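You operate a simulated robot arm through the tools that you are given. There is no shell and no other tool. Be economical: measure what you need, move in short steps, check, and stop when the job is done.

You are at the controls of a simulated robot arm. One attempt, no reset.

## Task
Close the middle grey drawer. Take the red magnet and leave it on the firebrick pad. Put the B orange-banded pipe from the counter top on the fourth shelf from the bottom of the black shelf unit and the A orange-banded pipe on the demagnetiser top. Put the white filter on the counter top away on the small shelf by booth a. Stack the box marked "nozzles" from the counter top on top of the box labelled "filters". Take the blue tin and put it in the ok tray. The order is free. Set down upright: orange-banded pipe, white filter.
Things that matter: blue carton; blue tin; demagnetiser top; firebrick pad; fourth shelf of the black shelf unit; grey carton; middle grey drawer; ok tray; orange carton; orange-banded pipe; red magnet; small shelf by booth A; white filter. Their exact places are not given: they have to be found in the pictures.

Only the result counts: the job must be done as asked and must still hold three seconds after the hand-in. Knocking over, shifting, dropping, spilling or breaking anything else fails it.

## Robot
A 6-joint arm with a two-finger gripper on a trunk, on a base that drives. Base frame: it is fixed to the floor where the robot stands at the start and does not move with it; the origin is under the middle of the robot, x ahead of it, y to its left, z up; the surface under the hand at the start is at about z = 90. Units: cm, degrees, N and s.
With the tool pointing down near the work surface it reaches from about 38 to 86 cm from the robot's upright axis, wherever it stands. Its first joint turns from -166.0 to 166.0 degrees. Places, roughly: blue carton, grey carton, orange carton [200, 25, 100]; blue tin [375, 175, 125]; demagnetiser top (33x19 cm) [198, 48, 96]; firebrick pad [140, 10, 90]; fourth shelf of the black shelf unit [-190, -30, 140]; middle grey drawer [60, -10, 50]; ok tray [575, 325, 100]; orange-banded pipe [150, -25, 100]; red magnet [75, -25, 100]; small shelf by booth A (31x14 cm) [-358, 508, 102]; white filter (8x7x10 cm) [170, 0, 90]. Payload 2.45 kg.
Tool frame: the origin (TCP) lies between the finger pads and is the grasp point; the fingertips stand 2 cm ahead of it; z points along the fingers, y is the line along which they close. The gripper opens to 14 cm. The gripper's body begins 16.8 cm behind the TCP.
Orientation is that of the tool frame in the base frame, as a unit quaternion [x, y, z, w]. With the fingers straight down and closing along the base's y, the tool's x points along the base's -x, its y along +y and its z along -z.

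## Interface
- The arm moves only by the tool nudge_tool. Its argument "increments" is a list of rows, each a list of 7 numbers: the shift along the tool's x, y, z in units of 25 mm (1.0 is 25 mm), then the turn, a rotation vector about the tool's x, y, z in units of 4 degrees (1.0 is 4 degrees), then the opening, from 0 (shut) to 1 (fully open). In form: [[x, y, z, rx, ry, rz, claw], ...]. A call has 1 to 10 rows; each row shifts and turns the commanded pose from where the row before left it, along the tool's axes as they then stand. A call with a number of a shift or a turn outside -1 to 1 is refused whole. A row lasts 0.2 s, in which the tool goes at most 5 cm and 8.6 degrees; a call with a longer step from one row to the next is refused whole, and so is a gripper value outside its range. A pose out of reach is approached as far as the arm can. The call stops where the force on the tool passes 40 N (or 10 N more than at its start, if that is more) or the arm is blocked; 0.2 s more then pass. The fingers move at their own pace (about 4.5 cm/s each) and stop on an object; they squeeze with about 23 N. The grip force told is the motor's: it shows also when the fingers shut on nothing. Time passes only in rows, and 0.2 s behind the last, so rows that do not move let the fingers close. It gives the time, the measured TCP pose, the force on the tool (base axes), the opening and the grip force at its end, in the units of the frame above (readings bear some noise), with the torque about the TCP (base axes, N m) and any sound that the robot's microphone picked up.
- Cameras (640 x 400 px; columns grow to the right, rows downward): "scene" is now at [7.56, 11.67, 183.55]; the picture's right is [-0.35, -0.94, 0.00], its down [-0.80, 0.30, -0.52] and it looks along [0.49, -0.18, -0.85] (base axes); focal length 274 px, centre (320, 200). "wrist" rides on the gripper at [7.8, 1.1, -20.9] in the tool frame; the picture's right is [-0.14, 0.99, 0.00], its down [-0.92, -0.13, -0.37] and it looks along [-0.36, -0.05, 0.93] (tool axes); focal length 280 px, centre (320, 200).
- capture(camera): a new picture of that camera. It takes no simulated time.
- lift_body(by): slides the trunk up (or, below 0, down) by that many cm; the arm and the scene camera ride with it, the base frame stays. It gives what a move gives, with no picture.
- base_move(legs): drives the robot by 1 to 6 legs, each [ahead, left, turn to the left] in cm, cm and degrees, along the robot's own axes; the way and the turn of a leg run together, so that a leg with both is an arc; at most 150 cm and 180 degrees a leg. The arm and the cameras ride along, it lands a little off, and it stops where it bumps. It gives what a move gives.
- aim_head(pan, tilt): turns the head with the scene camera to pan (to the left, within 143 degrees either way) and tilt (down, from -29 to 69), counted from straight ahead of the robot. It gives what a move gives.
- point_at(camera, pixels): for up to 12 pixels [column, row] of the newest picture of that camera ("zoom" is the newest enlarged one), the place [x, y, z] in the base frame of the surface seen there, good to about 0.2 cm. It takes no simulated time.
- enlarge(camera, box): a new picture of the part [left, top, right, bottom] of that camera's present view, enlarged. It takes no simulated time.
- close_job(): hands the job in; it is judged then, once.

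Keep the steps short. Do not move on a guess: measure, check each grasp and each placing, and mend mistakes. In all there are 131 turns and 132 pictures (those below and enlarged ones count). Leave the gripper open and the arm clear of the work at the hand-in unless told otherwise, and finish with a single line.

The tools are called after "Emit:" as name(argument=value, ...) on one line, values as JSON. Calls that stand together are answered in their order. nudge_tool: Moves the arm, as the interface text tells. Its arguments: {"type":"object","properties":{"increments":{"type":"array","items":{"type":"array","items":{"type":"number"}}}},"required":["increments"]} The other tools are called the same way: lift_body (by) slides the trunk up or down; base_move (legs) drives the base; aim_head (pan, tilt) turns the head that bears the scene camera; capture (camera) takes a picture; point_at (camera, pixels) gives the place of the surface under pixels of a picture; enlarge (camera, box) takes an enlarged picture of a part of a camera's view; close_job () hands the job in.

At the start:

```text
clock: 0.0
eef_pos: [63.68, -21.87, 121.37]
ee_rot: [-0.001, 1.0, 0.0, 0.0]
contact_force: [-0.6, 0.5, -0.2]
wrist_torque: [0.01, -0.03, -0.02]
width: 14.0
finger_force: 0.2
trunk travel left (down, up): [-10.0, 13.0]
robot x, y, heading: [0.01, -0.37, 0.0]
head pan, tilt: [-20.6, 58.7]
```

scene: 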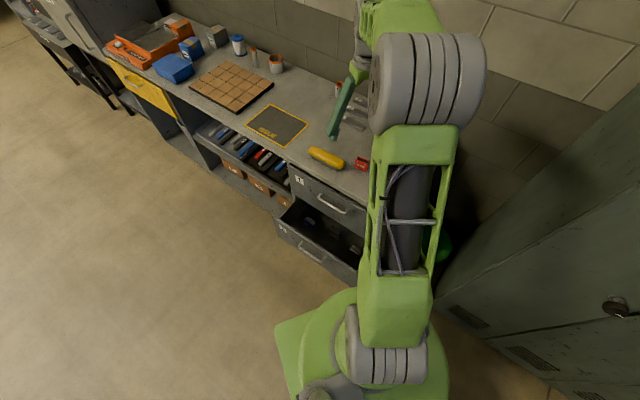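
wrist: 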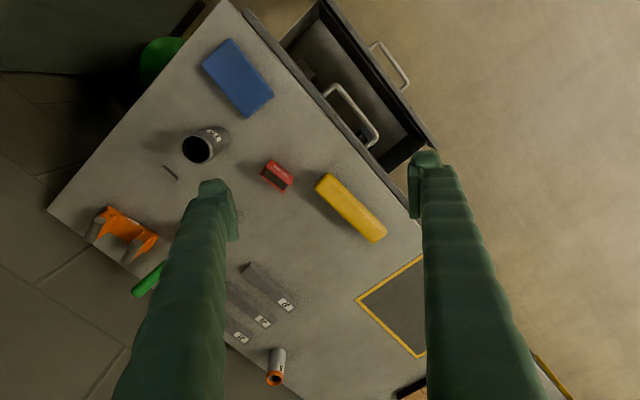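

I see the bench with the open drawer, the red magnet and pipes. First I take enlarged views to identify things.

Emit:
enlarge(camera="scene", box=[100, 0, 300, 125])

Emit:
enlarge(camera="scene", box=[220, 80, 380, 280])

Emit:
point_at(camera="wrist", pixels=[[276, 176], [268, 165], [290, 186], [277, 365], [375, 95], [355, 115], [420, 150], [350, 205], [420, 310], [205, 145], [240, 75], [270, 15]])

```text
3.20 times, centred on (200, 62) of scene
```

zoom: 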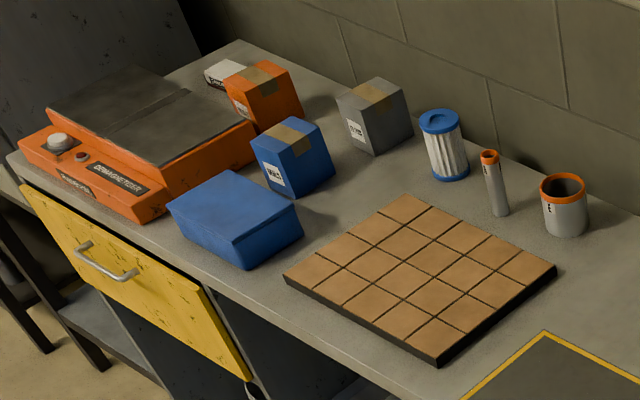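

```text
2.00 times, centred on (300, 180) of scene
```

zoom: 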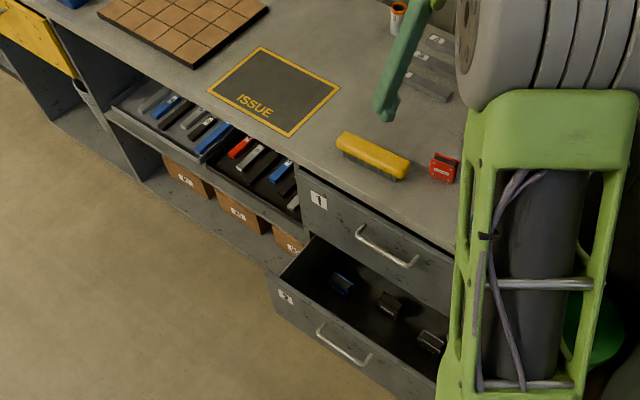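

```text
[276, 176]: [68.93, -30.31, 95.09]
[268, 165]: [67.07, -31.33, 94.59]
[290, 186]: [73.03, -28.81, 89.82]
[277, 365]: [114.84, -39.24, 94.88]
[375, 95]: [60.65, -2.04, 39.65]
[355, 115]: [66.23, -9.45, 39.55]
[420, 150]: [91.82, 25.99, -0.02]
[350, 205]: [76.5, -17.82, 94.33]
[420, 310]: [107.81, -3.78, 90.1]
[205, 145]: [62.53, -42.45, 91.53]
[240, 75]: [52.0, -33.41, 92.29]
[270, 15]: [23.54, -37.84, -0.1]
```

Next I enlarge the magnet and pipe in the wrist view, and read the letters in the scene view.

Emit:
enlarge(camera="scene", box=[215, 30, 295, 80])

Emit:
point_at(camera="zoom", pixels=[[310, 142], [325, 210], [330, 260], [490, 240], [485, 170], [520, 320], [180, 60], [170, 120], [160, 230], [200, 180]])

Emit:
enlarge(camera="wrist", box=[200, 100, 440, 250])

Emit:
enlarge(camera="wrist", box=[220, 300, 340, 400])

Emit:
point_at(camera="scene", pixels=[[318, 210], [289, 180], [300, 240], [345, 265], [312, 253], [262, 73], [190, 95], [237, 115], [273, 83], [218, 62], [362, 162], [340, 90]])

```text
8.00 times, centred on (255, 55) of scene
```

zoom: 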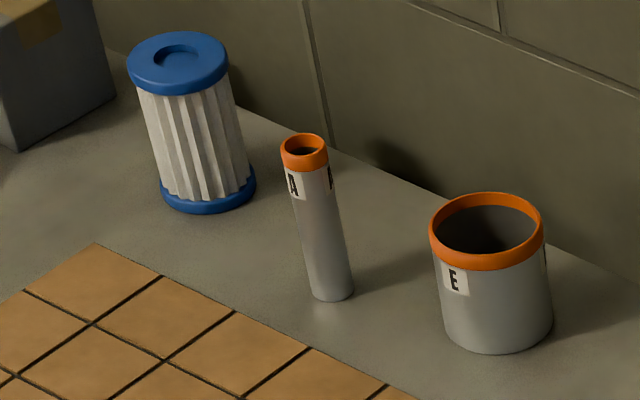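

```text
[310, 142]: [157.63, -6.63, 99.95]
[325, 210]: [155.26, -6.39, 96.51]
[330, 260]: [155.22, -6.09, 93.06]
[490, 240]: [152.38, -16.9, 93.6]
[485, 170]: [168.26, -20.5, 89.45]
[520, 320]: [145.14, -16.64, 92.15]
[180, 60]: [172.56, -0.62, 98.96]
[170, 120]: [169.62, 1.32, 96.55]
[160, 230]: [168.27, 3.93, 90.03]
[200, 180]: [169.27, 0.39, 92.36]
```

```text
2.67 times, centred on (320, 175) of wrist
```

zoom: 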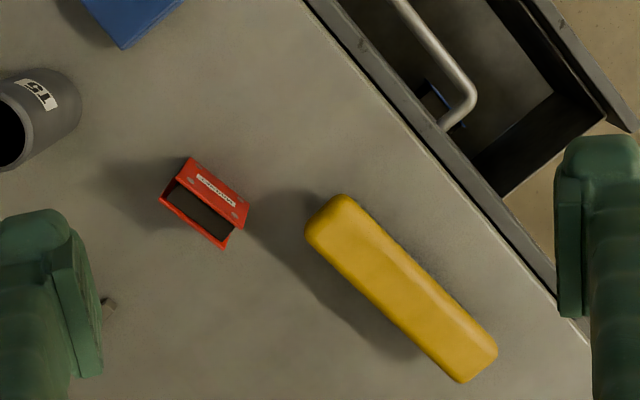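

```text
4.00 times, centred on (280, 350) of wrist
```

zoom: 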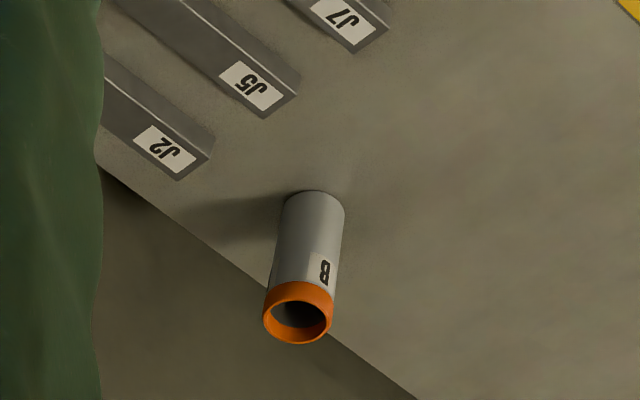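

```text
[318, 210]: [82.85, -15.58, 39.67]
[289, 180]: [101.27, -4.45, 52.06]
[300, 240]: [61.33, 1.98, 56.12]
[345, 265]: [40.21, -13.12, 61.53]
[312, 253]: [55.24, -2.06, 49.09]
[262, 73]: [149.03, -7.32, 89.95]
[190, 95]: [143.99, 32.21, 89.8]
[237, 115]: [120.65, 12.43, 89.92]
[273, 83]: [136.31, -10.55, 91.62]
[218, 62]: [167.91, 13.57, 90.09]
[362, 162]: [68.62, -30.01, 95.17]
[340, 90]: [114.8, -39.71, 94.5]
```

The three pipes are A (near [157,-7]), B (near [115,-39]) and E. Now I read the boxes and measure the bench edge and drawer.

Emit:
enlarge(camera="scene", box=[150, 10, 246, 70])

Emit:
point_at(camera="zoom", pixels=[[215, 95], [260, 190], [290, 215], [400, 170], [445, 120], [470, 200], [100, 180], [20, 150], [150, 280], [240, 330]])

Emit:
enlarge(camera="scene", box=[260, 150, 380, 290])

Emit:
point_at(camera="zoom", pixels=[[110, 100], [300, 190], [90, 295], [270, 400], [110, 250], [160, 180], [50, 235], [280, 140], [170, 80], [340, 230]])

```text
6.67 times, centred on (198, 40) of scene
```

zoom: 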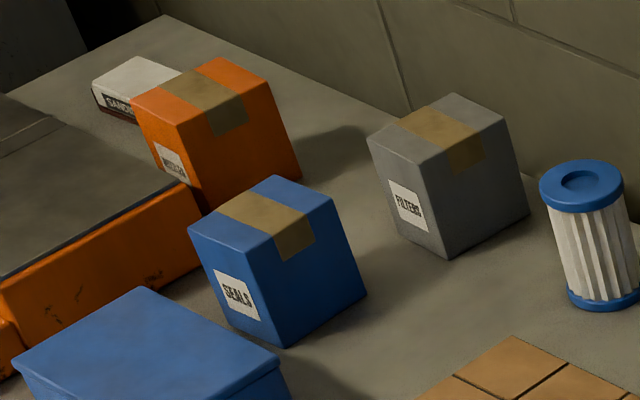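

```text
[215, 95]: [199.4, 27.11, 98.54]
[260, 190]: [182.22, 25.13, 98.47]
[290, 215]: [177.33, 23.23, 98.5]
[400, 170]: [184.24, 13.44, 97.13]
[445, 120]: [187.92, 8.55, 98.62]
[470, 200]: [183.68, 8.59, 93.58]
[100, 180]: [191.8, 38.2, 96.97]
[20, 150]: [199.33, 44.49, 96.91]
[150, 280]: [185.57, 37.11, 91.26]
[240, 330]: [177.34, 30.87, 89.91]
```

```text
2.86 times, centred on (320, 220) of scene
```

zoom: 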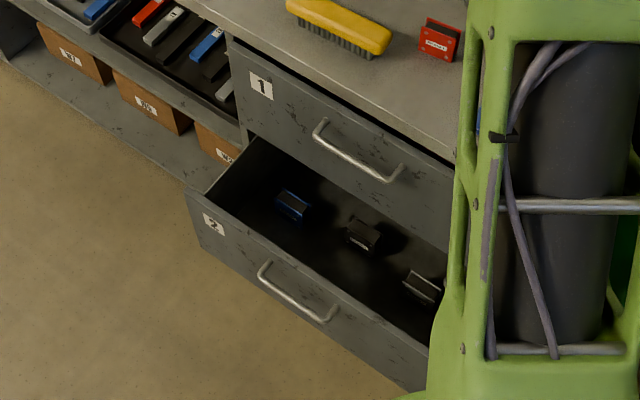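

```text
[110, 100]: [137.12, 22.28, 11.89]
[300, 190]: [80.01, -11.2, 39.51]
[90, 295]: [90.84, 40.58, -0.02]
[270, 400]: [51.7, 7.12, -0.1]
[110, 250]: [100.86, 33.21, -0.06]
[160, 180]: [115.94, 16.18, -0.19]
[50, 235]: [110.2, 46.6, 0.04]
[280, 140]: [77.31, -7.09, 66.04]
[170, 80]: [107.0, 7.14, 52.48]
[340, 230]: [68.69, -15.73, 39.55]
```

The labels read SEALS (blue), FILTERS (grey), and the orange one should be NOZZLES. Now better pixels on the drawer front and counter edge.

Emit:
point_at(camera="zoom", pixels=[[189, 190], [210, 202], [320, 278], [420, 343], [210, 225], [350, 335], [262, 270], [330, 318], [235, 45], [445, 155], [345, 155], [240, 90]])

Emit:
enlarge(camera="scene", box=[162, 15, 202, 40])

```text
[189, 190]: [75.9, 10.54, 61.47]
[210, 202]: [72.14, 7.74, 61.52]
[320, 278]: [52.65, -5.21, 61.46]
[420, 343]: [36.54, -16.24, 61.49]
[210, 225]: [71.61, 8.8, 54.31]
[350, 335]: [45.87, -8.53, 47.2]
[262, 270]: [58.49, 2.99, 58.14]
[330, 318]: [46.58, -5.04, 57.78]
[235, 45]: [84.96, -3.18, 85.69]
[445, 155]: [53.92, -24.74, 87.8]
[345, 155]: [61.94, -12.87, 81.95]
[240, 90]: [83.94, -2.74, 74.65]
```

```text
16.00 times, centred on (182, 28) of scene
```

zoom: 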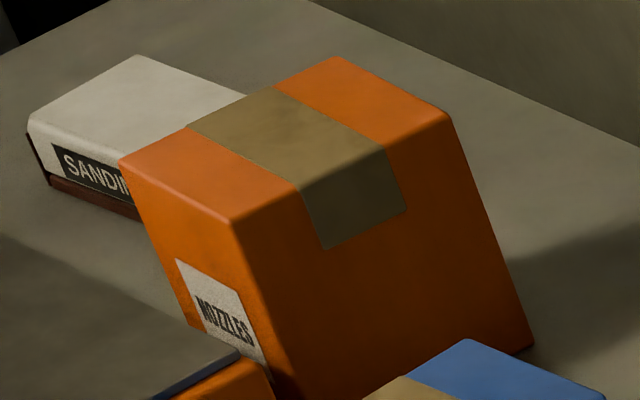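

Bench axis: along-bench direction u=(0.827,0.562), inward n=(0.562,-0.827). The drawer front stands at n=34 and should close to about 49.4. I'll drive along the bench, clear of the locker, to face the drawer squarely.

Emit:
base_move(legs=[[30, 33, 0], [0, 0, -55.8]])

Emit:
aim_head(pan=0, tilt=55)

Emit:
capture(camera="scene")

```text
clock: 6.0
eef_pos: [47.12, -31.55, 121.33]
ee_rot: [0.472, 0.881, 0.0, 0.0]
contact_force: [-0.3, 0.1, -0.4]
wrist_torque: [0.0, -0.01, -0.04]
width: 14.0
finger_force: 0.0
trunk travel left (down, up): [-10.0, 13.0]
robot x, y, heading: [29.93, 33.41, -56.6]
head pan, tilt: [-20.6, 58.7]
```

```text
clock: 6.8
eef_pos: [47.01, -31.66, 121.36]
ee_rot: [0.473, 0.881, 0.0, 0.0]
contact_force: [0.5, 0.7, 0.0]
wrist_torque: [-0.01, -0.04, -0.01]
width: 14.01
finger_force: 0.0
trunk travel left (down, up): [-10.0, 13.0]
robot x, y, heading: [30.02, 33.2, -56.5]
head pan, tilt: [0.0, 55.0]
```

```text
121 pictures are left
```

scene: 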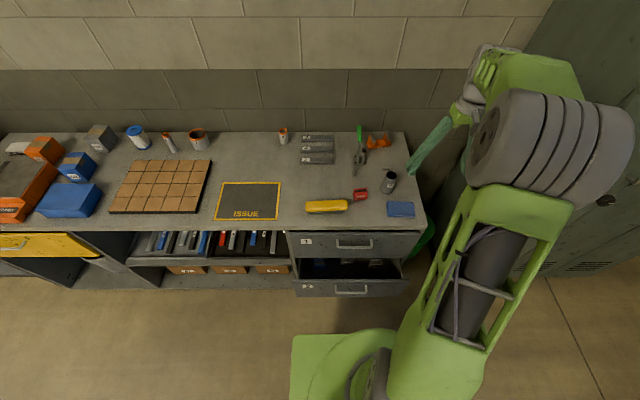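

I now face the bench squarely (heading −56.5). I back off 20 cm and lower the trunk so I can approach the drawer front.

Emit:
base_move(legs=[[-20, 0, 0.7]])

Emit:
lift_body(by=-10)

Emit:
nudge_tool(increments=[[0, 1, 0, 0, -1, 0, 0], [0, 1, 0, 0, -1, 0, 0], [0, 1, 0, 0, -1, 0, 0], [0, 1, 0, 0, -1, 0, 0], [0, 1, 0, 0, -1, 0, 0], [0, 1, 0, 0, -1, 0, 0], [0, 1, 0, 0, -1, 0, 0], [0, 1, 0, 0, -1, 0, 0], [0, 0.8, 0, 0, -1, 0, 0], [0, 0, 0, 0, -1, 0, 0]])

```text
clock: 8.5
eef_pos: [36.44, -14.51, 121.43]
ee_rot: [0.468, 0.884, 0.0, 0.002]
contact_force: [0.2, 0.3, 1.0]
wrist_torque: [-0.04, -0.03, 0.01]
width: 14.01
finger_force: 0.0
trunk travel left (down, up): [-10.0, 13.0]
robot x, y, heading: [18.88, 50.1, -55.9]
head pan, tilt: [0.0, 55.0]
```

```text
clock: 9.8
eef_pos: [36.44, -14.62, 111.45]
ee_rot: [0.468, 0.883, 0.0, 0.0]
contact_force: [0.1, 0.0, 0.2]
wrist_torque: [-0.03, 0.02, 0.02]
width: 13.99
finger_force: 0.1
trunk travel left (down, up): [0.0, 23.0]
robot x, y, heading: [19.02, 50.31, -56.1]
head pan, tilt: [0.0, 55.0]
```

```text
clock: 12.0
eef_pos: [54.6, -2.27, 111.37]
ee_rot: [0.441, 0.83, -0.161, 0.302]
contact_force: [0.6, 0.7, 0.4]
wrist_torque: [0.02, -0.01, 0.0]
width: 0.02
finger_force: 22.8
trunk travel left (down, up): [0.0, 23.0]
robot x, y, heading: [18.73, 50.83, -56.0]
head pan, tilt: [0.0, 55.0]
```

The fingers are shut and tilted 40° forward at about n=32.6. I pull back and go down in front of the drawer.

Emit:
nudge_tool(increments=[[0.995, 0, 0.63, 0, 0, 0, 0], [0.995, 0, 0.63, 0, 0, 0, 0], [0.995, 0, 0.63, 0, 0, 0, 0], [0.995, 0, 0.63, 0, 0, 0, 0], [0.995, 0, 0.63, 0, 0, 0, 0], [0.995, 0, 0.63, 0, 0, 0, 0], [0.995, 0, 0.63, 0, 0, 0, 0], [0.995, 0, 0.63, 0, 0, 0, 0], [0.995, 0, 0.63, 0, 0, 0, 0], [0.995, 0, 0.63, 0, 0, 0, 0]])

Emit:
nudge_tool(increments=[[0.82, 0, 0.98, 0, 0, 0, 0], [0.82, 0, 0.98, 0, 0, 0, 0], [0.82, 0, 0.98, 0, 0, 0, 0], [0.82, 0, 0.98, 0, 0, 0, 0], [0.82, 0, 0.98, 0, 0, 0, 0], [0.82, 0, 0.98, 0, 0, 0, 0], [0.82, 0, 0.98, 0, 0, 0, 0], [0, 0, 0, 0, -1, 0, 0], [0, 0, 0, 0, -1, 0, 0], [0, 0, 0, 0, -1, 0, 0]])

Emit:
capture(camera="scene")

```text
clock: 14.2
eef_pos: [50.56, 3.76, 82.92]
ee_rot: [0.44, 0.83, -0.161, 0.303]
contact_force: [0.0, -1.4, -0.3]
wrist_torque: [0.0, 0.03, -0.01]
width: 0.01
finger_force: 23.2
out of reach, approached as far as the arm can: row 7, 8, 9
trunk travel left (down, up): [0.0, 23.0]
robot x, y, heading: [18.95, 50.53, -56.0]
head pan, tilt: [0.0, 55.0]
```

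```text
clock: 16.4
eef_pos: [50.64, 3.67, 60.67]
ee_rot: [0.42, 0.794, -0.205, 0.388]
contact_force: [0.6, -0.2, -0.2]
wrist_torque: [-0.02, -0.01, -0.02]
width: 0.0
finger_force: 22.9
trunk travel left (down, up): [0.0, 23.0]
robot x, y, heading: [19.12, 50.41, -56.1]
head pan, tilt: [0.0, 55.0]
```

```text
120 pictures are left
```

scene: 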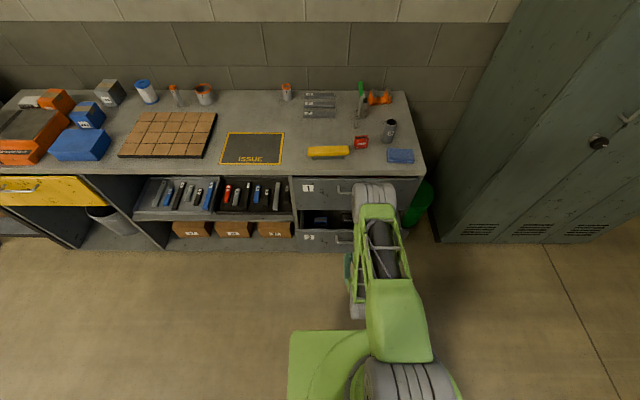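

Tip is in front of the drawer face. I go down to z≈49 (below the handle) and then push forward gently.

Emit:
nudge_tool(increments=[[0.757, 0, 0.59, 0, 0, 0, 0], [0.757, 0, 0.59, 0, 0, 0, 0], [0.757, 0, 0.59, 0, 0, 0, 0], [0.757, 0, 0.59, 0, 0, 0, 0], [0.757, 0, 0.59, 0, 0, 0, 0]])

Emit:
nudge_tool(increments=[[-0.37, 0, 0.473, 0, 0, 0, 0], [-0.37, 0, 0.473, 0, 0, 0, 0], [-0.37, 0, 0.473, 0, 0, 0, 0], [-0.37, 0, 0.473, 0, 0, 0, 0], [-0.37, 0, 0.473, 0, 0, 0, 0], [-0.37, 0, 0.473, 0, 0, 0, 0], [-0.37, 0, 0.473, 0, 0, 0, 0], [-0.37, 0, 0.473, 0, 0, 0, 0], [-0.37, 0, 0.473, 0, 0, 0, 0], [-0.37, 0, 0.473, 0, 0, 0, 0]])

Emit:
capture(camera="wrist")

```text
clock: 17.6
eef_pos: [50.67, 3.81, 48.62]
ee_rot: [0.422, 0.794, -0.206, 0.387]
contact_force: [0.2, -0.2, 0.7]
wrist_torque: [-0.02, -0.01, -0.03]
width: 0.02
finger_force: 23.4
trunk travel left (down, up): [0.0, 23.0]
robot x, y, heading: [19.16, 50.61, -55.8]
head pan, tilt: [0.0, 55.0]
```

```text
clock: 19.8
eef_pos: [58.95, -8.71, 48.59]
ee_rot: [0.421, 0.794, -0.206, 0.387]
contact_force: [0.3, -0.4, -0.1]
wrist_torque: [-0.01, 0.01, -0.03]
width: 0.0
finger_force: 23.4
trunk travel left (down, up): [0.0, 23.0]
robot x, y, heading: [18.64, 50.21, -56.0]
head pan, tilt: [0.0, 55.0]
```

```text
119 pictures are left
```

wrist: 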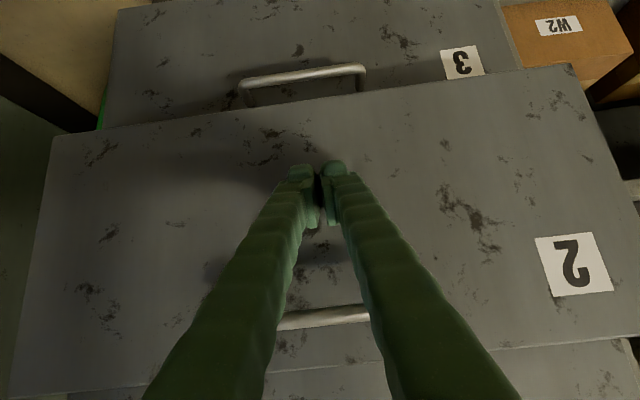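

The drawer moves along. I push on until it stops.

Emit:
nudge_tool(increments=[[-0.37, 0, 0.473, 0, 0, 0, 0], [-0.37, 0, 0.473, 0, 0, 0, 0], [-0.37, 0, 0.473, 0, 0, 0, 0], [-0.25, 0, 0.32, 0, 0, 0, 0], [-0.25, 0, 0.32, 0, 0, 0, 0], [-0.25, 0, 0.32, 0, 0, 0, 0], [-0.25, 0, 0.32, 0, 0, 0, 0], [-0.25, 0, 0.32, 0, 0, 0, 0]])

Emit:
capture(camera="wrist")

```text
clock: 21.2
eef_pos: [62.58, -14.03, 48.08]
ee_rot: [0.422, 0.798, -0.201, 0.381]
contact_force: [-1.2, 2.1, -1.0]
wrist_torque: [0.04, 0.03, -0.02]
width: 0.0
finger_force: 22.4
trunk travel left (down, up): [0.0, 23.0]
robot x, y, heading: [18.43, 50.56, -55.8]
head pan, tilt: [0.0, 55.0]
stopped in row 7: the force on the tool passed its limit at 47 N (the readings are from after the stop); the commanded pose is now the measured one
```

```text
118 pictures are left
```

wrist: 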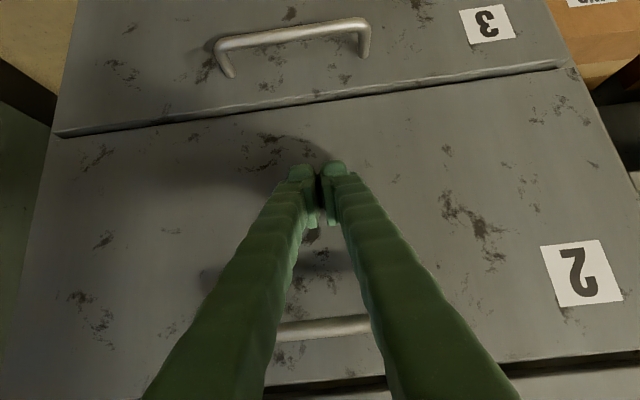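

It stopped with force. I check whether drawers 2 and 3 are in the same plane.

Emit:
point_at(camera="wrist", pixels=[[100, 200], [500, 150], [200, 130], [150, 60], [450, 60], [520, 50], [500, 300], [220, 320], [440, 395]])

```text
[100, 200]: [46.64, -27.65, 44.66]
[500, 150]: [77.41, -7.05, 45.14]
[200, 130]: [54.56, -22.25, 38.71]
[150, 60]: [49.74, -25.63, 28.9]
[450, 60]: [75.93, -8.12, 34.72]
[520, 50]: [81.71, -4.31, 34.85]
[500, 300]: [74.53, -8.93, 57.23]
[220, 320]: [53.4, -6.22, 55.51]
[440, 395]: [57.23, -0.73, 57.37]
```

Drawers 2 and 3 lie in the same plane (n≈49.2 both), so the drawer is closed. I back off and rise.

Emit:
nudge_tool(increments=[[0.493, 0, -0.63, 0, 0, 0, 0], [0.493, 0, -0.63, 0, 0, 0, 0], [0.493, 0, -0.63, 0, 0, 0, 0], [0.493, 0, -0.63, 0, 0, 0, 0], [0.493, 0, -0.63, 0, 0, 0, 0], [0.493, 0, -0.63, 0, 0, 0, 0], [0.493, 0, -0.63, 0, 0, 0, 0]])

Emit:
lift_body(by=15)

Emit:
nudge_tool(increments=[[-0.945, 0, -0.74, 0, 0, 0, 0], [-0.945, 0, -0.74, 0, 0, 0, 0], [-0.945, 0, -0.74, 0, 0, 0, 0], [-0.945, 0, -0.74, 0, 0, 0, 0], [-0.945, 0, -0.74, 0, 0, 0, 0], [-0.945, 0, -0.74, 0, 0, 0, 0], [-0.945, 0, -0.74, 0, 0, 0, 0], [-0.945, 0, -0.74, 0, 0, 0, 0], [-0.945, 0, -0.74, 0, 0, 0, 0], [-0.945, 0, -0.74, 0, 0, 0, 0]])

Emit:
nudge_tool(increments=[[-0.945, 0, -0.74, 0, 0, 0, 0], [-0.945, 0, -0.74, 0, 0, 0, 0], [-0.945, 0, -0.74, 0, 0, 0, 0], [-0.945, 0, -0.74, 0, 0, 0, 0], [-0.945, 0, -0.74, 0, 0, 0, 0], [-0.945, 0, -0.74, 0, 0, 0, 0], [-0.945, 0, -0.74, 0, 0, 0, 0], [0, 0, 0, 0, 1, 0, 0.5], [0, 0, 0, 0, 1, 0, 0.5], [0, 0, 0, 0, 1, 0, 0.5]])

Emit:
nudge_tool(increments=[[0, 0, 0, 0, 1, 0, 0.5], [0, 0, 0, 0, 1, 0, 0.5], [0, 0, 0, 0, 1, 0, 0.5], [0, 0, 0, 0, 1, 0, 0.5], [0, 0, 0, 0, 1, 0, 0.5], [0, 0, 0, 0, 1, 0, 0.5], [0, 0, 0, 0, 1, 0, 0.5], [0, 0, 0, 0, 1, 0, 0.5], [0, 0, 0, 0, 1, 0, 0.5]])

```text
clock: 22.8
eef_pos: [54.9, -2.44, 48.41]
ee_rot: [0.423, 0.797, -0.203, 0.382]
contact_force: [0.4, -0.2, 0.5]
wrist_torque: [0.01, 0.02, 0.01]
width: 0.0
finger_force: 23.0
trunk travel left (down, up): [0.0, 23.0]
robot x, y, heading: [19.15, 50.36, -55.7]
head pan, tilt: [0.0, 55.0]
```

```text
clock: 24.6
eef_pos: [54.85, -2.6, 63.37]
ee_rot: [0.422, 0.797, -0.202, 0.382]
contact_force: [0.0, 0.0, 0.4]
wrist_torque: [0.02, 0.0, 0.03]
width: 0.0
finger_force: 23.0
trunk travel left (down, up): [-15.0, 8.0]
robot x, y, heading: [18.7, 50.11, -56.1]
head pan, tilt: [0.0, 55.0]
```

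```text
clock: 26.8
eef_pos: [54.96, -2.85, 93.49]
ee_rot: [0.422, 0.797, -0.202, 0.381]
contact_force: [-0.1, 0.2, 1.2]
wrist_torque: [-0.02, 0.04, -0.02]
width: 0.01
finger_force: 23.2
trunk travel left (down, up): [-15.0, 8.0]
robot x, y, heading: [18.88, 50.39, -56.0]
head pan, tilt: [0.0, 55.0]
```

```text
clock: 29.0
eef_pos: [55.19, -3.02, 114.37]
ee_rot: [0.441, 0.833, -0.157, 0.296]
contact_force: [0.6, -0.5, -0.1]
wrist_torque: [-0.01, -0.01, -0.01]
width: 6.96
finger_force: 0.1
trunk travel left (down, up): [-15.0, 8.0]
robot x, y, heading: [18.94, 50.65, -55.8]
head pan, tilt: [0.0, 55.0]
```

```text
clock: 31.0
eef_pos: [55.21, -3.09, 114.43]
ee_rot: [0.468, 0.883, -0.013, 0.024]
contact_force: [-0.9, -0.1, 0.1]
wrist_torque: [0.0, 0.01, 0.0]
width: 7.02
finger_force: 0.0
trunk travel left (down, up): [-15.0, 8.0]
robot x, y, heading: [19.24, 50.01, -55.8]
head pan, tilt: [0.0, 55.0]
```

Arm is upright again at z=114. Drive forward 25 cm and fix the residual 3° tilt, then look at the magnet with the wrist camera.

Emit:
base_move(legs=[[25, -2, 0]])

Emit:
nudge_tool(increments=[[0, 0, 0, 0, 0.78, 0, 0.7], [0, 0, 0, 0, 0, 0, 0.7]])

Emit:
capture(camera="wrist")

Emit:
enlarge(camera="scene", box=[240, 60, 440, 185])

```text
clock: 32.8
eef_pos: [67.4, -25.0, 114.31]
ee_rot: [0.47, 0.882, -0.012, 0.024]
contact_force: [0.8, -0.8, -0.5]
wrist_torque: [0.03, 0.04, 0.04]
width: 7.03
finger_force: 0.1
trunk travel left (down, up): [-15.0, 8.0]
robot x, y, heading: [31.01, 28.43, -56.3]
head pan, tilt: [0.0, 55.0]
```

```text
clock: 33.4
eef_pos: [67.27, -24.92, 114.49]
ee_rot: [0.47, 0.883, 0.0, 0.0]
contact_force: [-0.6, 0.5, 0.7]
wrist_torque: [0.01, 0.01, 0.02]
width: 9.77
finger_force: 0.0
trunk travel left (down, up): [-15.0, 8.0]
robot x, y, heading: [31.21, 28.38, -56.1]
head pan, tilt: [0.0, 55.0]
```

```text
117 pictures are left
```

wrist: 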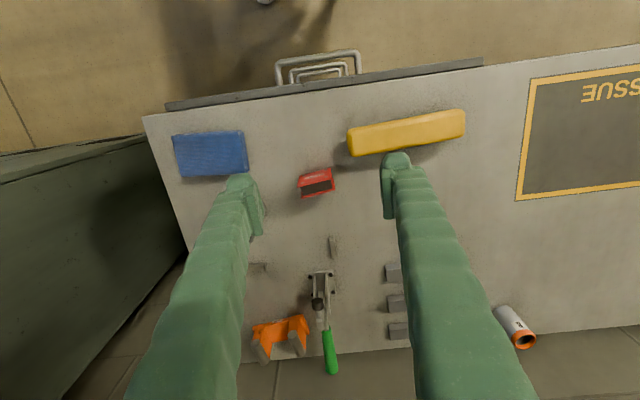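

```text
3.20 times, centred on (340, 122) of scene
```

zoom: 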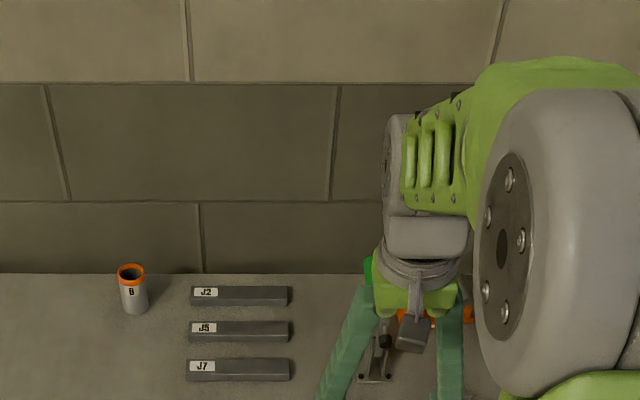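

The magnet is at pixel (317,182). I measure it exactly.

Emit:
enlarge(camera="wrist", box=[285, 155, 349, 210])

Emit:
point_at(camera="zoom", pixels=[[145, 170], [460, 110], [160, 290], [475, 230], [310, 145], [315, 190], [170, 280], [440, 225], [320, 240]])

```text
7.27 times, centred on (317, 182) of wrist
```

zoom: 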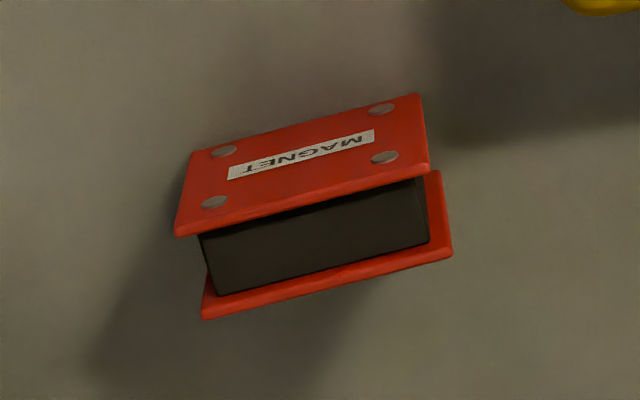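

```text
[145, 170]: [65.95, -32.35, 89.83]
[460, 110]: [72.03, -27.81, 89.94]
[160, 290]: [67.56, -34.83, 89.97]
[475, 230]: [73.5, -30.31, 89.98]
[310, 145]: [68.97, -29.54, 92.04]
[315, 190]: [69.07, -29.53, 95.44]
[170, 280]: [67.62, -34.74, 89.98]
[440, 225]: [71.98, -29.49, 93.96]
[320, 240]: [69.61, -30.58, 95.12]
```

Emit:
point_at(camera="zoom", pixels=[[180, 230], [424, 167], [195, 155], [415, 97], [206, 312], [447, 252], [300, 205], [330, 283], [220, 280], [425, 235]])

```text
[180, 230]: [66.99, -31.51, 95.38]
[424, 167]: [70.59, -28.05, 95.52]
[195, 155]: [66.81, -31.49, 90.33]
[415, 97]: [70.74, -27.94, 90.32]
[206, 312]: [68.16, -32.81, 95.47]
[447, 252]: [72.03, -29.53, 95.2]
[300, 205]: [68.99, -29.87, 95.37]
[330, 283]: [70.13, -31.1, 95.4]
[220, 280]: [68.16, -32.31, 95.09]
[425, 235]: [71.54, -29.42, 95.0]
```

Emit:
point_at(camera="wrist", pixels=[[352, 150], [350, 135], [375, 150], [240, 175], [332, 245]])

Emit:
nudge_tool(increments=[[-0.8, -0.17, 0, 0, 0, 0, 0.5], [-0.8, -0.17, 0, 0, 0, 0, 0.5], [-0.74, -0.18, 0, 0, 0, 0, 0.5], [0, 0, 0, 0, 0, -1, 0.5], [0, 0, 0, 0, 0, -1, 0.5], [0, 0, 0, 0, 0, 0, 0.5]])

Emit:
capture(camera="wrist")

```text
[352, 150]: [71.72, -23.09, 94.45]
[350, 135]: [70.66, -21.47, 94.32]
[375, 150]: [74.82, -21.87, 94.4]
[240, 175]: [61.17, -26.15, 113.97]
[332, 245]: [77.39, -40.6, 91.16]
```

```text
clock: 34.8
eef_pos: [69.52, -30.58, 114.41]
ee_rot: [0.407, 0.914, 0.0, 0.001]
contact_force: [-1.1, 0.0, 0.3]
wrist_torque: [0.0, -0.02, -0.01]
width: 6.98
finger_force: 0.1
trunk travel left (down, up): [-15.0, 8.0]
robot x, y, heading: [31.33, 28.4, -56.2]
head pan, tilt: [0.0, 55.0]
```

```text
114 pictures are left
```

wrist: 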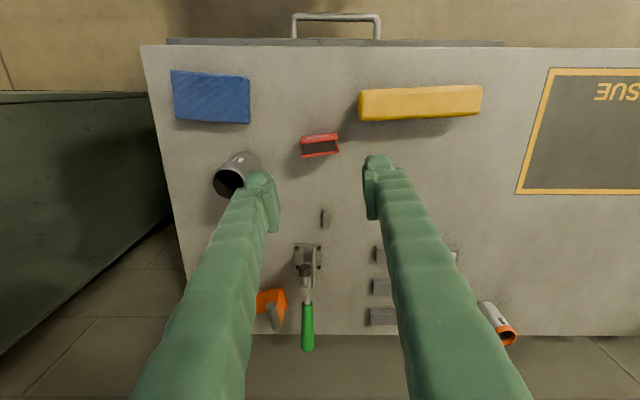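

Position matches; brush and mug are clear. I descend 21.4 cm and grip.

Emit:
nudge_tool(increments=[[0, 0, 1, 0, 0, 0, 0.5], [0, 0, 1, 0, 0, 0, 0.5], [0, 0, 1, 0, 0, 0, 0.5], [0, 0, 1, 0, 0, 0, 0.5], [0, 0, 1, 0, 0, 0, 0.5], [0, 0, 1, 0, 0, 0, 0.5], [0, 0, 1, 0, 0, 0, 0.5], [0, 0, 1, 0, 0, 0, 0.5], [0, 0, 0.55, 0, 0, 0, 0.5]])

Emit:
nudge_tool(increments=[[0, 0, 0, 0, 0, 0, 0], [0, 0, 0, 0, 0, 0, 0], [0, 0, 0, 0, 0, 0, 0], [0, 0, 0, 0, 0, 0, 0], [0, 0, -1, 0, 0, 0, 0], [0, 0, -1, 0, 0, 0, 0], [0, 0, -1, 0, 0, 0, 0], [0, 0, -1, 0, 0, 0, 0]])

Emit:
capture(camera="wrist")

```text
clock: 36.8
eef_pos: [69.43, -30.62, 93.03]
ee_rot: [0.408, 0.913, -0.001, 0.001]
contact_force: [-0.3, 0.8, -0.4]
wrist_torque: [-0.01, 0.01, 0.01]
width: 6.99
finger_force: 0.0
trunk travel left (down, up): [-15.0, 8.0]
robot x, y, heading: [31.52, 28.22, -56.2]
head pan, tilt: [0.0, 55.0]
```

```text
clock: 38.6
eef_pos: [69.33, -30.57, 103.01]
ee_rot: [0.407, 0.913, 0.0, 0.001]
contact_force: [1.0, 0.2, -2.7]
wrist_torque: [-0.02, -0.04, -0.02]
width: 5.65
finger_force: 23.1
trunk travel left (down, up): [-15.0, 8.0]
robot x, y, heading: [31.43, 28.61, -55.8]
head pan, tilt: [0.0, 55.0]
```

```text
113 pictures are left
```

wrist: 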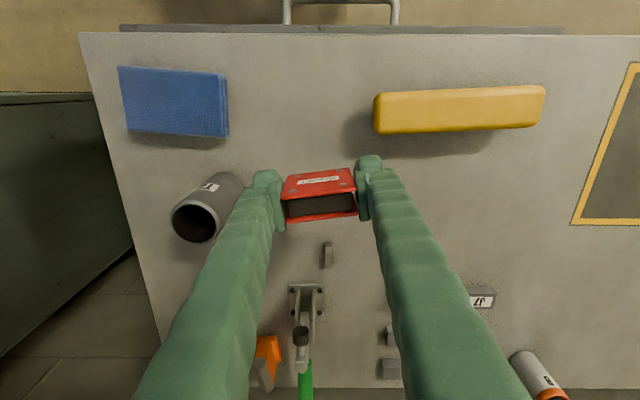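

The magnet is held (5.65 cm). I raise it and drive 80 cm left along the bench toward the firebrick pad.

Emit:
nudge_tool(increments=[[0, 0, -1, 0, 0, 0, 0], [0, 0, -1, 0, 0, 0, 0], [0, 0, -1, 0, 0, 0, 0], [0, 0, -1, 0, 0, 0, 0], [0, 0, -1, 0, 0, 0, 0]])

Emit:
base_move(legs=[[0, 80, 0]])

Emit:
capture(camera="scene")

Emit:
capture(camera="wrist")

```text
clock: 39.8
eef_pos: [69.52, -30.33, 115.46]
ee_rot: [0.407, 0.913, 0.0, -0.001]
contact_force: [0.8, -0.2, -2.5]
wrist_torque: [0.0, 0.0, 0.02]
width: 5.66
finger_force: 23.1
trunk travel left (down, up): [-15.0, 8.0]
robot x, y, heading: [31.44, 28.64, -55.9]
head pan, tilt: [0.0, 55.0]
```

```text
clock: 47.4
eef_pos: [137.61, 15.2, 115.43]
ee_rot: [0.408, 0.913, 0.0, 0.001]
contact_force: [0.7, -0.1, -2.3]
wrist_torque: [0.0, 0.02, -0.02]
width: 5.65
finger_force: 22.8
trunk travel left (down, up): [-15.0, 8.0]
robot x, y, heading: [99.4, 74.43, -56.2]
head pan, tilt: [0.0, 55.0]
```

```text
112 pictures are left
```

scene: 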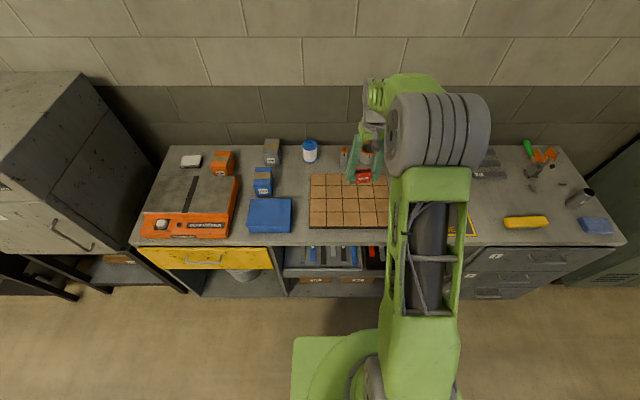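

```text
111 pictures are left
```

wrist: 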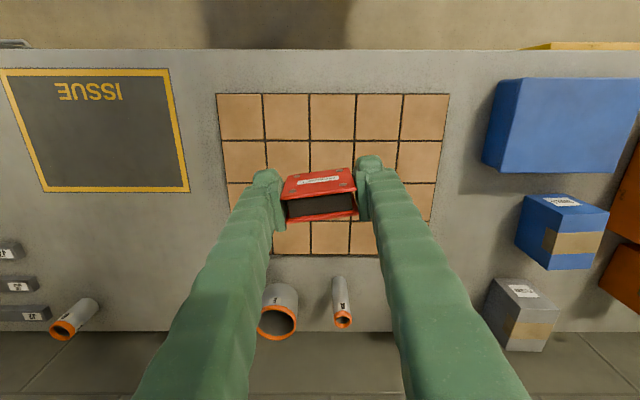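

Emit:
point_at(camera="wrist", pixels=[[222, 100], [445, 100], [240, 150], [400, 200], [330, 240], [340, 130], [215, 90]])

```text
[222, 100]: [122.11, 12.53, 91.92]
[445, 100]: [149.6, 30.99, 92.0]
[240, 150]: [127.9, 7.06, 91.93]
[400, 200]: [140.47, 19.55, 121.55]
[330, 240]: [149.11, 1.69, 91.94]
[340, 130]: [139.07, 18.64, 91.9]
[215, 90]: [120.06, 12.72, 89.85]
```

Pad top is at z=91.95, centre about 5 cm further in. I move forward 5 cm, then lower to TCP z≈95.1 and release.

Emit:
nudge_tool(increments=[[-1, 0.2, 0, 0, 0, 0, 0], [-1, 0.2, 0, 0, 0, 0, 0], [0, 0, 1, 0, 0, 0, 0], [0, 0, 1, 0, 0, 0, 0], [0, 0, 1, 0, 0, 0, 0], [0, 0, 1, 0, 0, 0, 0], [0, 0, 1, 0, 0, 0, 0], [0, 0, 1, 0, 0, 0, 0], [0, 0, 1, 0, 0, 0, 0], [0, 0, 1, 0, 0, 0, 0]])

Emit:
nudge_tool(increments=[[0, 0, 0.1, 0, 0, 0, 0], [0, 0, 0, 0, 0, 0, 0]])

```text
clock: 49.6
eef_pos: [141.67, 12.17, 95.44]
ee_rot: [0.408, 0.913, 0.0, 0.001]
contact_force: [-0.1, 0.1, -1.5]
wrist_torque: [0.02, 0.01, 0.02]
width: 5.67
finger_force: 22.9
trunk travel left (down, up): [-15.0, 8.0]
robot x, y, heading: [99.15, 74.19, -56.0]
head pan, tilt: [0.0, 55.0]
```

```text
clock: 50.2
eef_pos: [141.68, 12.27, 95.16]
ee_rot: [0.408, 0.913, 0.0, 0.0]
contact_force: [0.5, -0.5, -2.1]
wrist_torque: [0.01, -0.05, -0.03]
width: 5.65
finger_force: 22.9
trunk travel left (down, up): [-15.0, 8.0]
robot x, y, heading: [99.66, 74.59, -56.2]
head pan, tilt: [0.0, 55.0]
```

Emit:
nudge_tool(increments=[[0, 0, 0.04, 0, 0, 0, 0], [0, 0, 0, 0, 0, 0, 0.5], [0, 0, 0, 0, 0, 0, 0.5], [0, 0, -1, 0, 0, 0, 0.5], [0, 0, -1, 0, 0, 0, 0.5], [0, 0, -1, 0, 0, 0, 0.5], [0, 0, -1, 0, 0, 0, 0.5], [0, 0, -1, 0, 0, 0, 0.5], [0, 0, -1, 0, 0, 0, 0.5]])

Emit:
nudge_tool(increments=[[0, 0, -1, 0, 0, 1, 0.5], [0, 0, -1, 0, 0, 1, 0.5], [0, 0, 0, 0, 0, 0, 0.5]])

Emit:
capture(camera="wrist")

Emit:
enlarge(camera="scene", box=[130, 120, 290, 245])

```text
clock: 52.2
eef_pos: [141.76, 12.11, 110.24]
ee_rot: [0.408, 0.913, -0.001, 0.001]
contact_force: [1.0, 0.0, -0.6]
wrist_torque: [-0.01, -0.01, 0.01]
width: 7.0
finger_force: 0.0
trunk travel left (down, up): [-15.0, 8.0]
robot x, y, heading: [99.49, 74.66, -56.2]
head pan, tilt: [0.0, 55.0]
```

```text
clock: 53.0
eef_pos: [141.61, 12.06, 115.29]
ee_rot: [0.472, 0.882, 0.0, 0.0]
contact_force: [-0.4, -0.4, 0.6]
wrist_torque: [0.0, 0.03, -0.03]
width: 6.99
finger_force: 0.1
trunk travel left (down, up): [-15.0, 8.0]
robot x, y, heading: [99.54, 74.51, -56.2]
head pan, tilt: [0.0, 55.0]
```

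```text
110 pictures are left
```

wrist: 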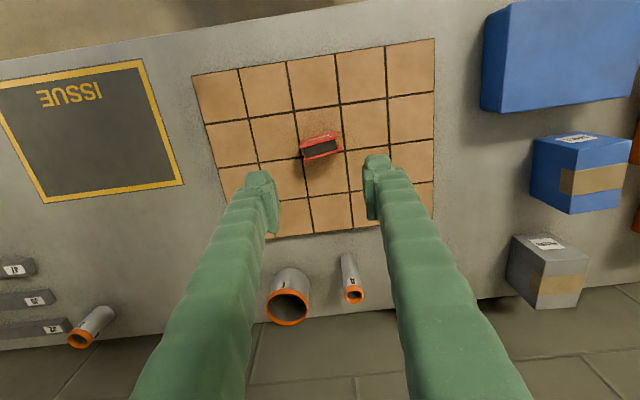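

```text
3.20 times, centred on (210, 182) of scene
```

zoom: 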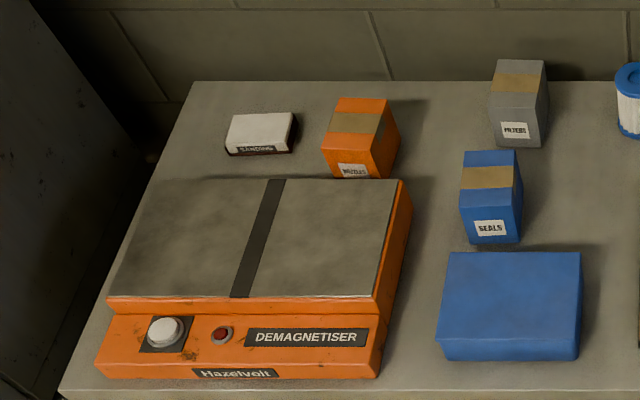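

Magnet stands on the pad. Next pipe A. I measure it, and the base front edge, to know how far I may drive in.

Emit:
enlarge(camera="wrist", box=[320, 245, 384, 310])

Emit:
point_at(camera="zoom", pixels=[[300, 260], [420, 280], [350, 330], [340, 245], [250, 90], [320, 120], [200, 50]])

Emit:
point_at(camera="scene", pixels=[[340, 340], [300, 345], [330, 240], [310, 143]])

```text
6.15 times, centred on (352, 278) of wrist
```

zoom: 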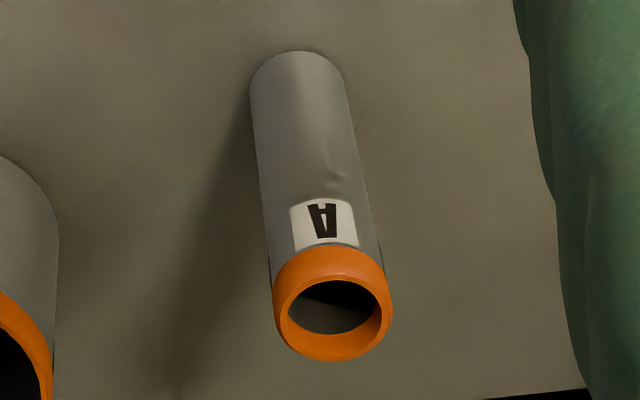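

```text
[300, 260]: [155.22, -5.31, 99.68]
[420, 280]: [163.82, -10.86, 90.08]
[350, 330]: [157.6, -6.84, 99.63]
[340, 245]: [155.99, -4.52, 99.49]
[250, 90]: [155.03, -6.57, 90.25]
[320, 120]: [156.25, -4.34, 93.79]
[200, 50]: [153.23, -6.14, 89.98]
```

```text
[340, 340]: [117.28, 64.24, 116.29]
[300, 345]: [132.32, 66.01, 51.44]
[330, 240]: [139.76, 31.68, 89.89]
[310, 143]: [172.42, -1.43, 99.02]
```

A's centre is about [156.4,-5.9], top z≈99.7. I drive 17 cm forward, then line up.

Emit:
base_move(legs=[[17, 0, 0.4]])

Emit:
capture(camera="wrist")

Emit:
point_at(camera="wrist", pixels=[[320, 230], [330, 215], [340, 200], [345, 190], [335, 190]])

```text
clock: 54.4
eef_pos: [151.74, -1.75, 115.23]
ee_rot: [0.466, 0.885, 0.0, 0.0]
contact_force: [0.5, -0.7, -0.4]
wrist_torque: [0.03, 0.05, 0.03]
width: 6.99
finger_force: 0.0
trunk travel left (down, up): [-15.0, 8.0]
robot x, y, heading: [109.31, 60.0, -55.7]
head pan, tilt: [0.0, 55.0]
```

```text
107 pictures are left
```

wrist: 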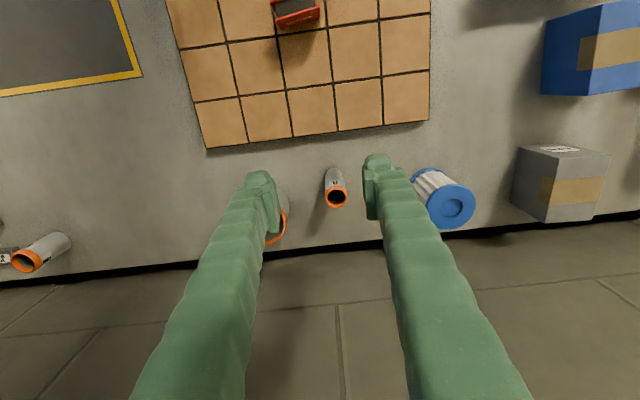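

```text
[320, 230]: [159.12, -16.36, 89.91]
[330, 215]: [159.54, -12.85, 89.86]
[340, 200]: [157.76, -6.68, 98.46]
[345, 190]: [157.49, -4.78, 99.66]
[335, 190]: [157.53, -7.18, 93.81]
```

Emit:
enlarge(camera="wrist", box=[304, 165, 368, 215])

Emit:
point_at(camera="zoom", pixels=[[325, 228], [330, 405], [238, 325], [420, 310], [320, 238], [250, 325], [412, 315]])

```text
8.00 times, centred on (336, 190) of wrist
```

zoom: 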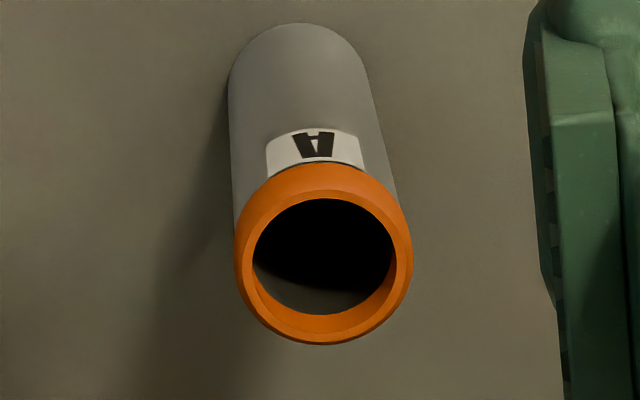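

```text
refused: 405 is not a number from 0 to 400
```

Emit:
point_at(camera="zoom", pixels=[[320, 190], [322, 330], [244, 255], [403, 255], [325, 175], [310, 70]])

```text
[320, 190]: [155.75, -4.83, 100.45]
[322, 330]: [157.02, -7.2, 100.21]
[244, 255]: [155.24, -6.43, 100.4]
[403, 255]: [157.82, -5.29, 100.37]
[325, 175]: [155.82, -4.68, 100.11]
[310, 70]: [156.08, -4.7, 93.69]
```

Centre [156.4,-5.95], top 100.4. Move 6.1 forward, 1.5 left, then down to z=95 and grip.

Emit:
nudge_tool(increments=[[-0.82, 0.2, 0, 0, 0, 0, 0.5], [-0.82, 0.2, 0, 0, 0, 0, 0.5], [-0.8, 0.19, 0, 0, 0, 0, 0.5], [0, 0, 0.6, 0, 0, 0, 0.5], [0, 0, 0, 0, 0, 0, 0.5]])

Emit:
capture(camera="wrist")

```text
clock: 55.6
eef_pos: [156.62, -5.97, 113.64]
ee_rot: [0.467, 0.884, -0.001, 0.0]
contact_force: [0.2, 1.0, 0.8]
wrist_torque: [0.02, 0.02, 0.01]
width: 7.01
finger_force: 0.1
trunk travel left (down, up): [-15.0, 8.0]
robot x, y, heading: [109.11, 60.24, -55.7]
head pan, tilt: [0.0, 55.0]
```

```text
105 pictures are left
```

wrist: 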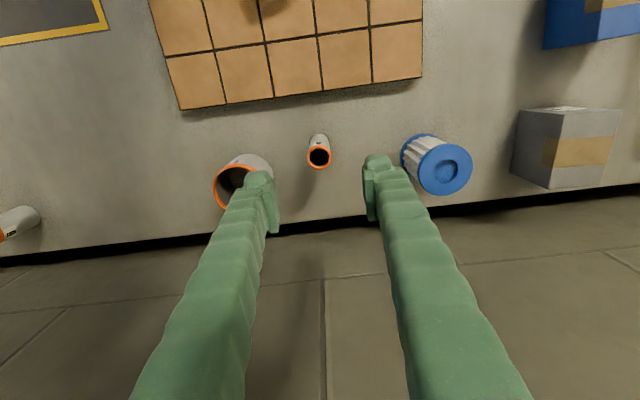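

Aligned. Descend and grip.

Emit:
nudge_tool(increments=[[0, 0, 1, 0, 0, 0, 0.5], [0, 0, 1, 0, 0, 0, 0.5], [0, 0, 1, 0, 0, 0, 0.5], [0, 0, 1, 0, 0, 0, 0.5], [0, 0, 1, 0, 0, 0, 0.5], [0, 0, 1, 0, 0, 0, 0.5], [0, 0, 1, 0, 0, 0, 0.5], [0, 0, 0.45, 0, 0, 0, 0.5]])

Emit:
nudge_tool(increments=[[0, 0, 0, 0, 0, 0, 0.1], [0, 0, 0, 0, 0, 0, 0], [0, 0, 0, 0, 0, 0, 0], [0, 0, 0, 0, 0, 0, 0], [0, 0, 0, 0, 0, 0, 0], [0, 0, -0.5, 0, 0, 0, 0], [0, 0, -1, 0, 0, 0, 0], [0, 0, -1, 0, 0, 0, 0], [0, 0, -1, 0, 0, 0, 0]])

Emit:
capture(camera="wrist")

```text
clock: 57.4
eef_pos: [156.48, -5.92, 95.04]
ee_rot: [0.467, 0.884, 0.0, 0.001]
contact_force: [-0.2, 0.4, -0.3]
wrist_torque: [0.0, -0.01, -0.01]
width: 7.0
finger_force: 0.1
trunk travel left (down, up): [-15.0, 8.0]
robot x, y, heading: [108.62, 60.5, -55.7]
head pan, tilt: [0.0, 55.0]
```

```text
clock: 59.4
eef_pos: [156.33, -5.98, 103.88]
ee_rot: [0.467, 0.884, 0.0, 0.0]
contact_force: [0.0, -0.1, -0.8]
wrist_torque: [-0.04, -0.02, 0.02]
width: 2.88
finger_force: 22.9
trunk travel left (down, up): [-15.0, 8.0]
robot x, y, heading: [109.27, 60.08, -55.6]
head pan, tilt: [0.0, 55.0]
```

```text
104 pictures are left
```

wrist: 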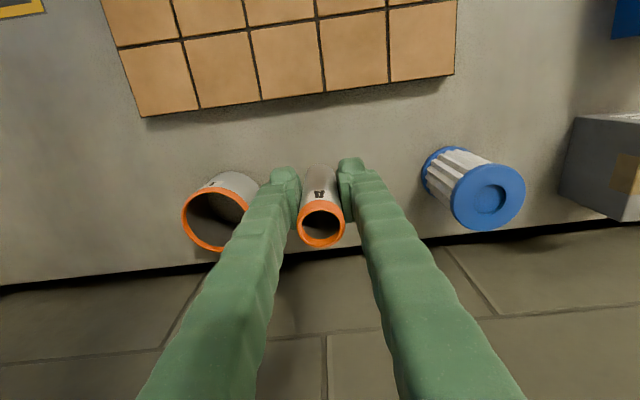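

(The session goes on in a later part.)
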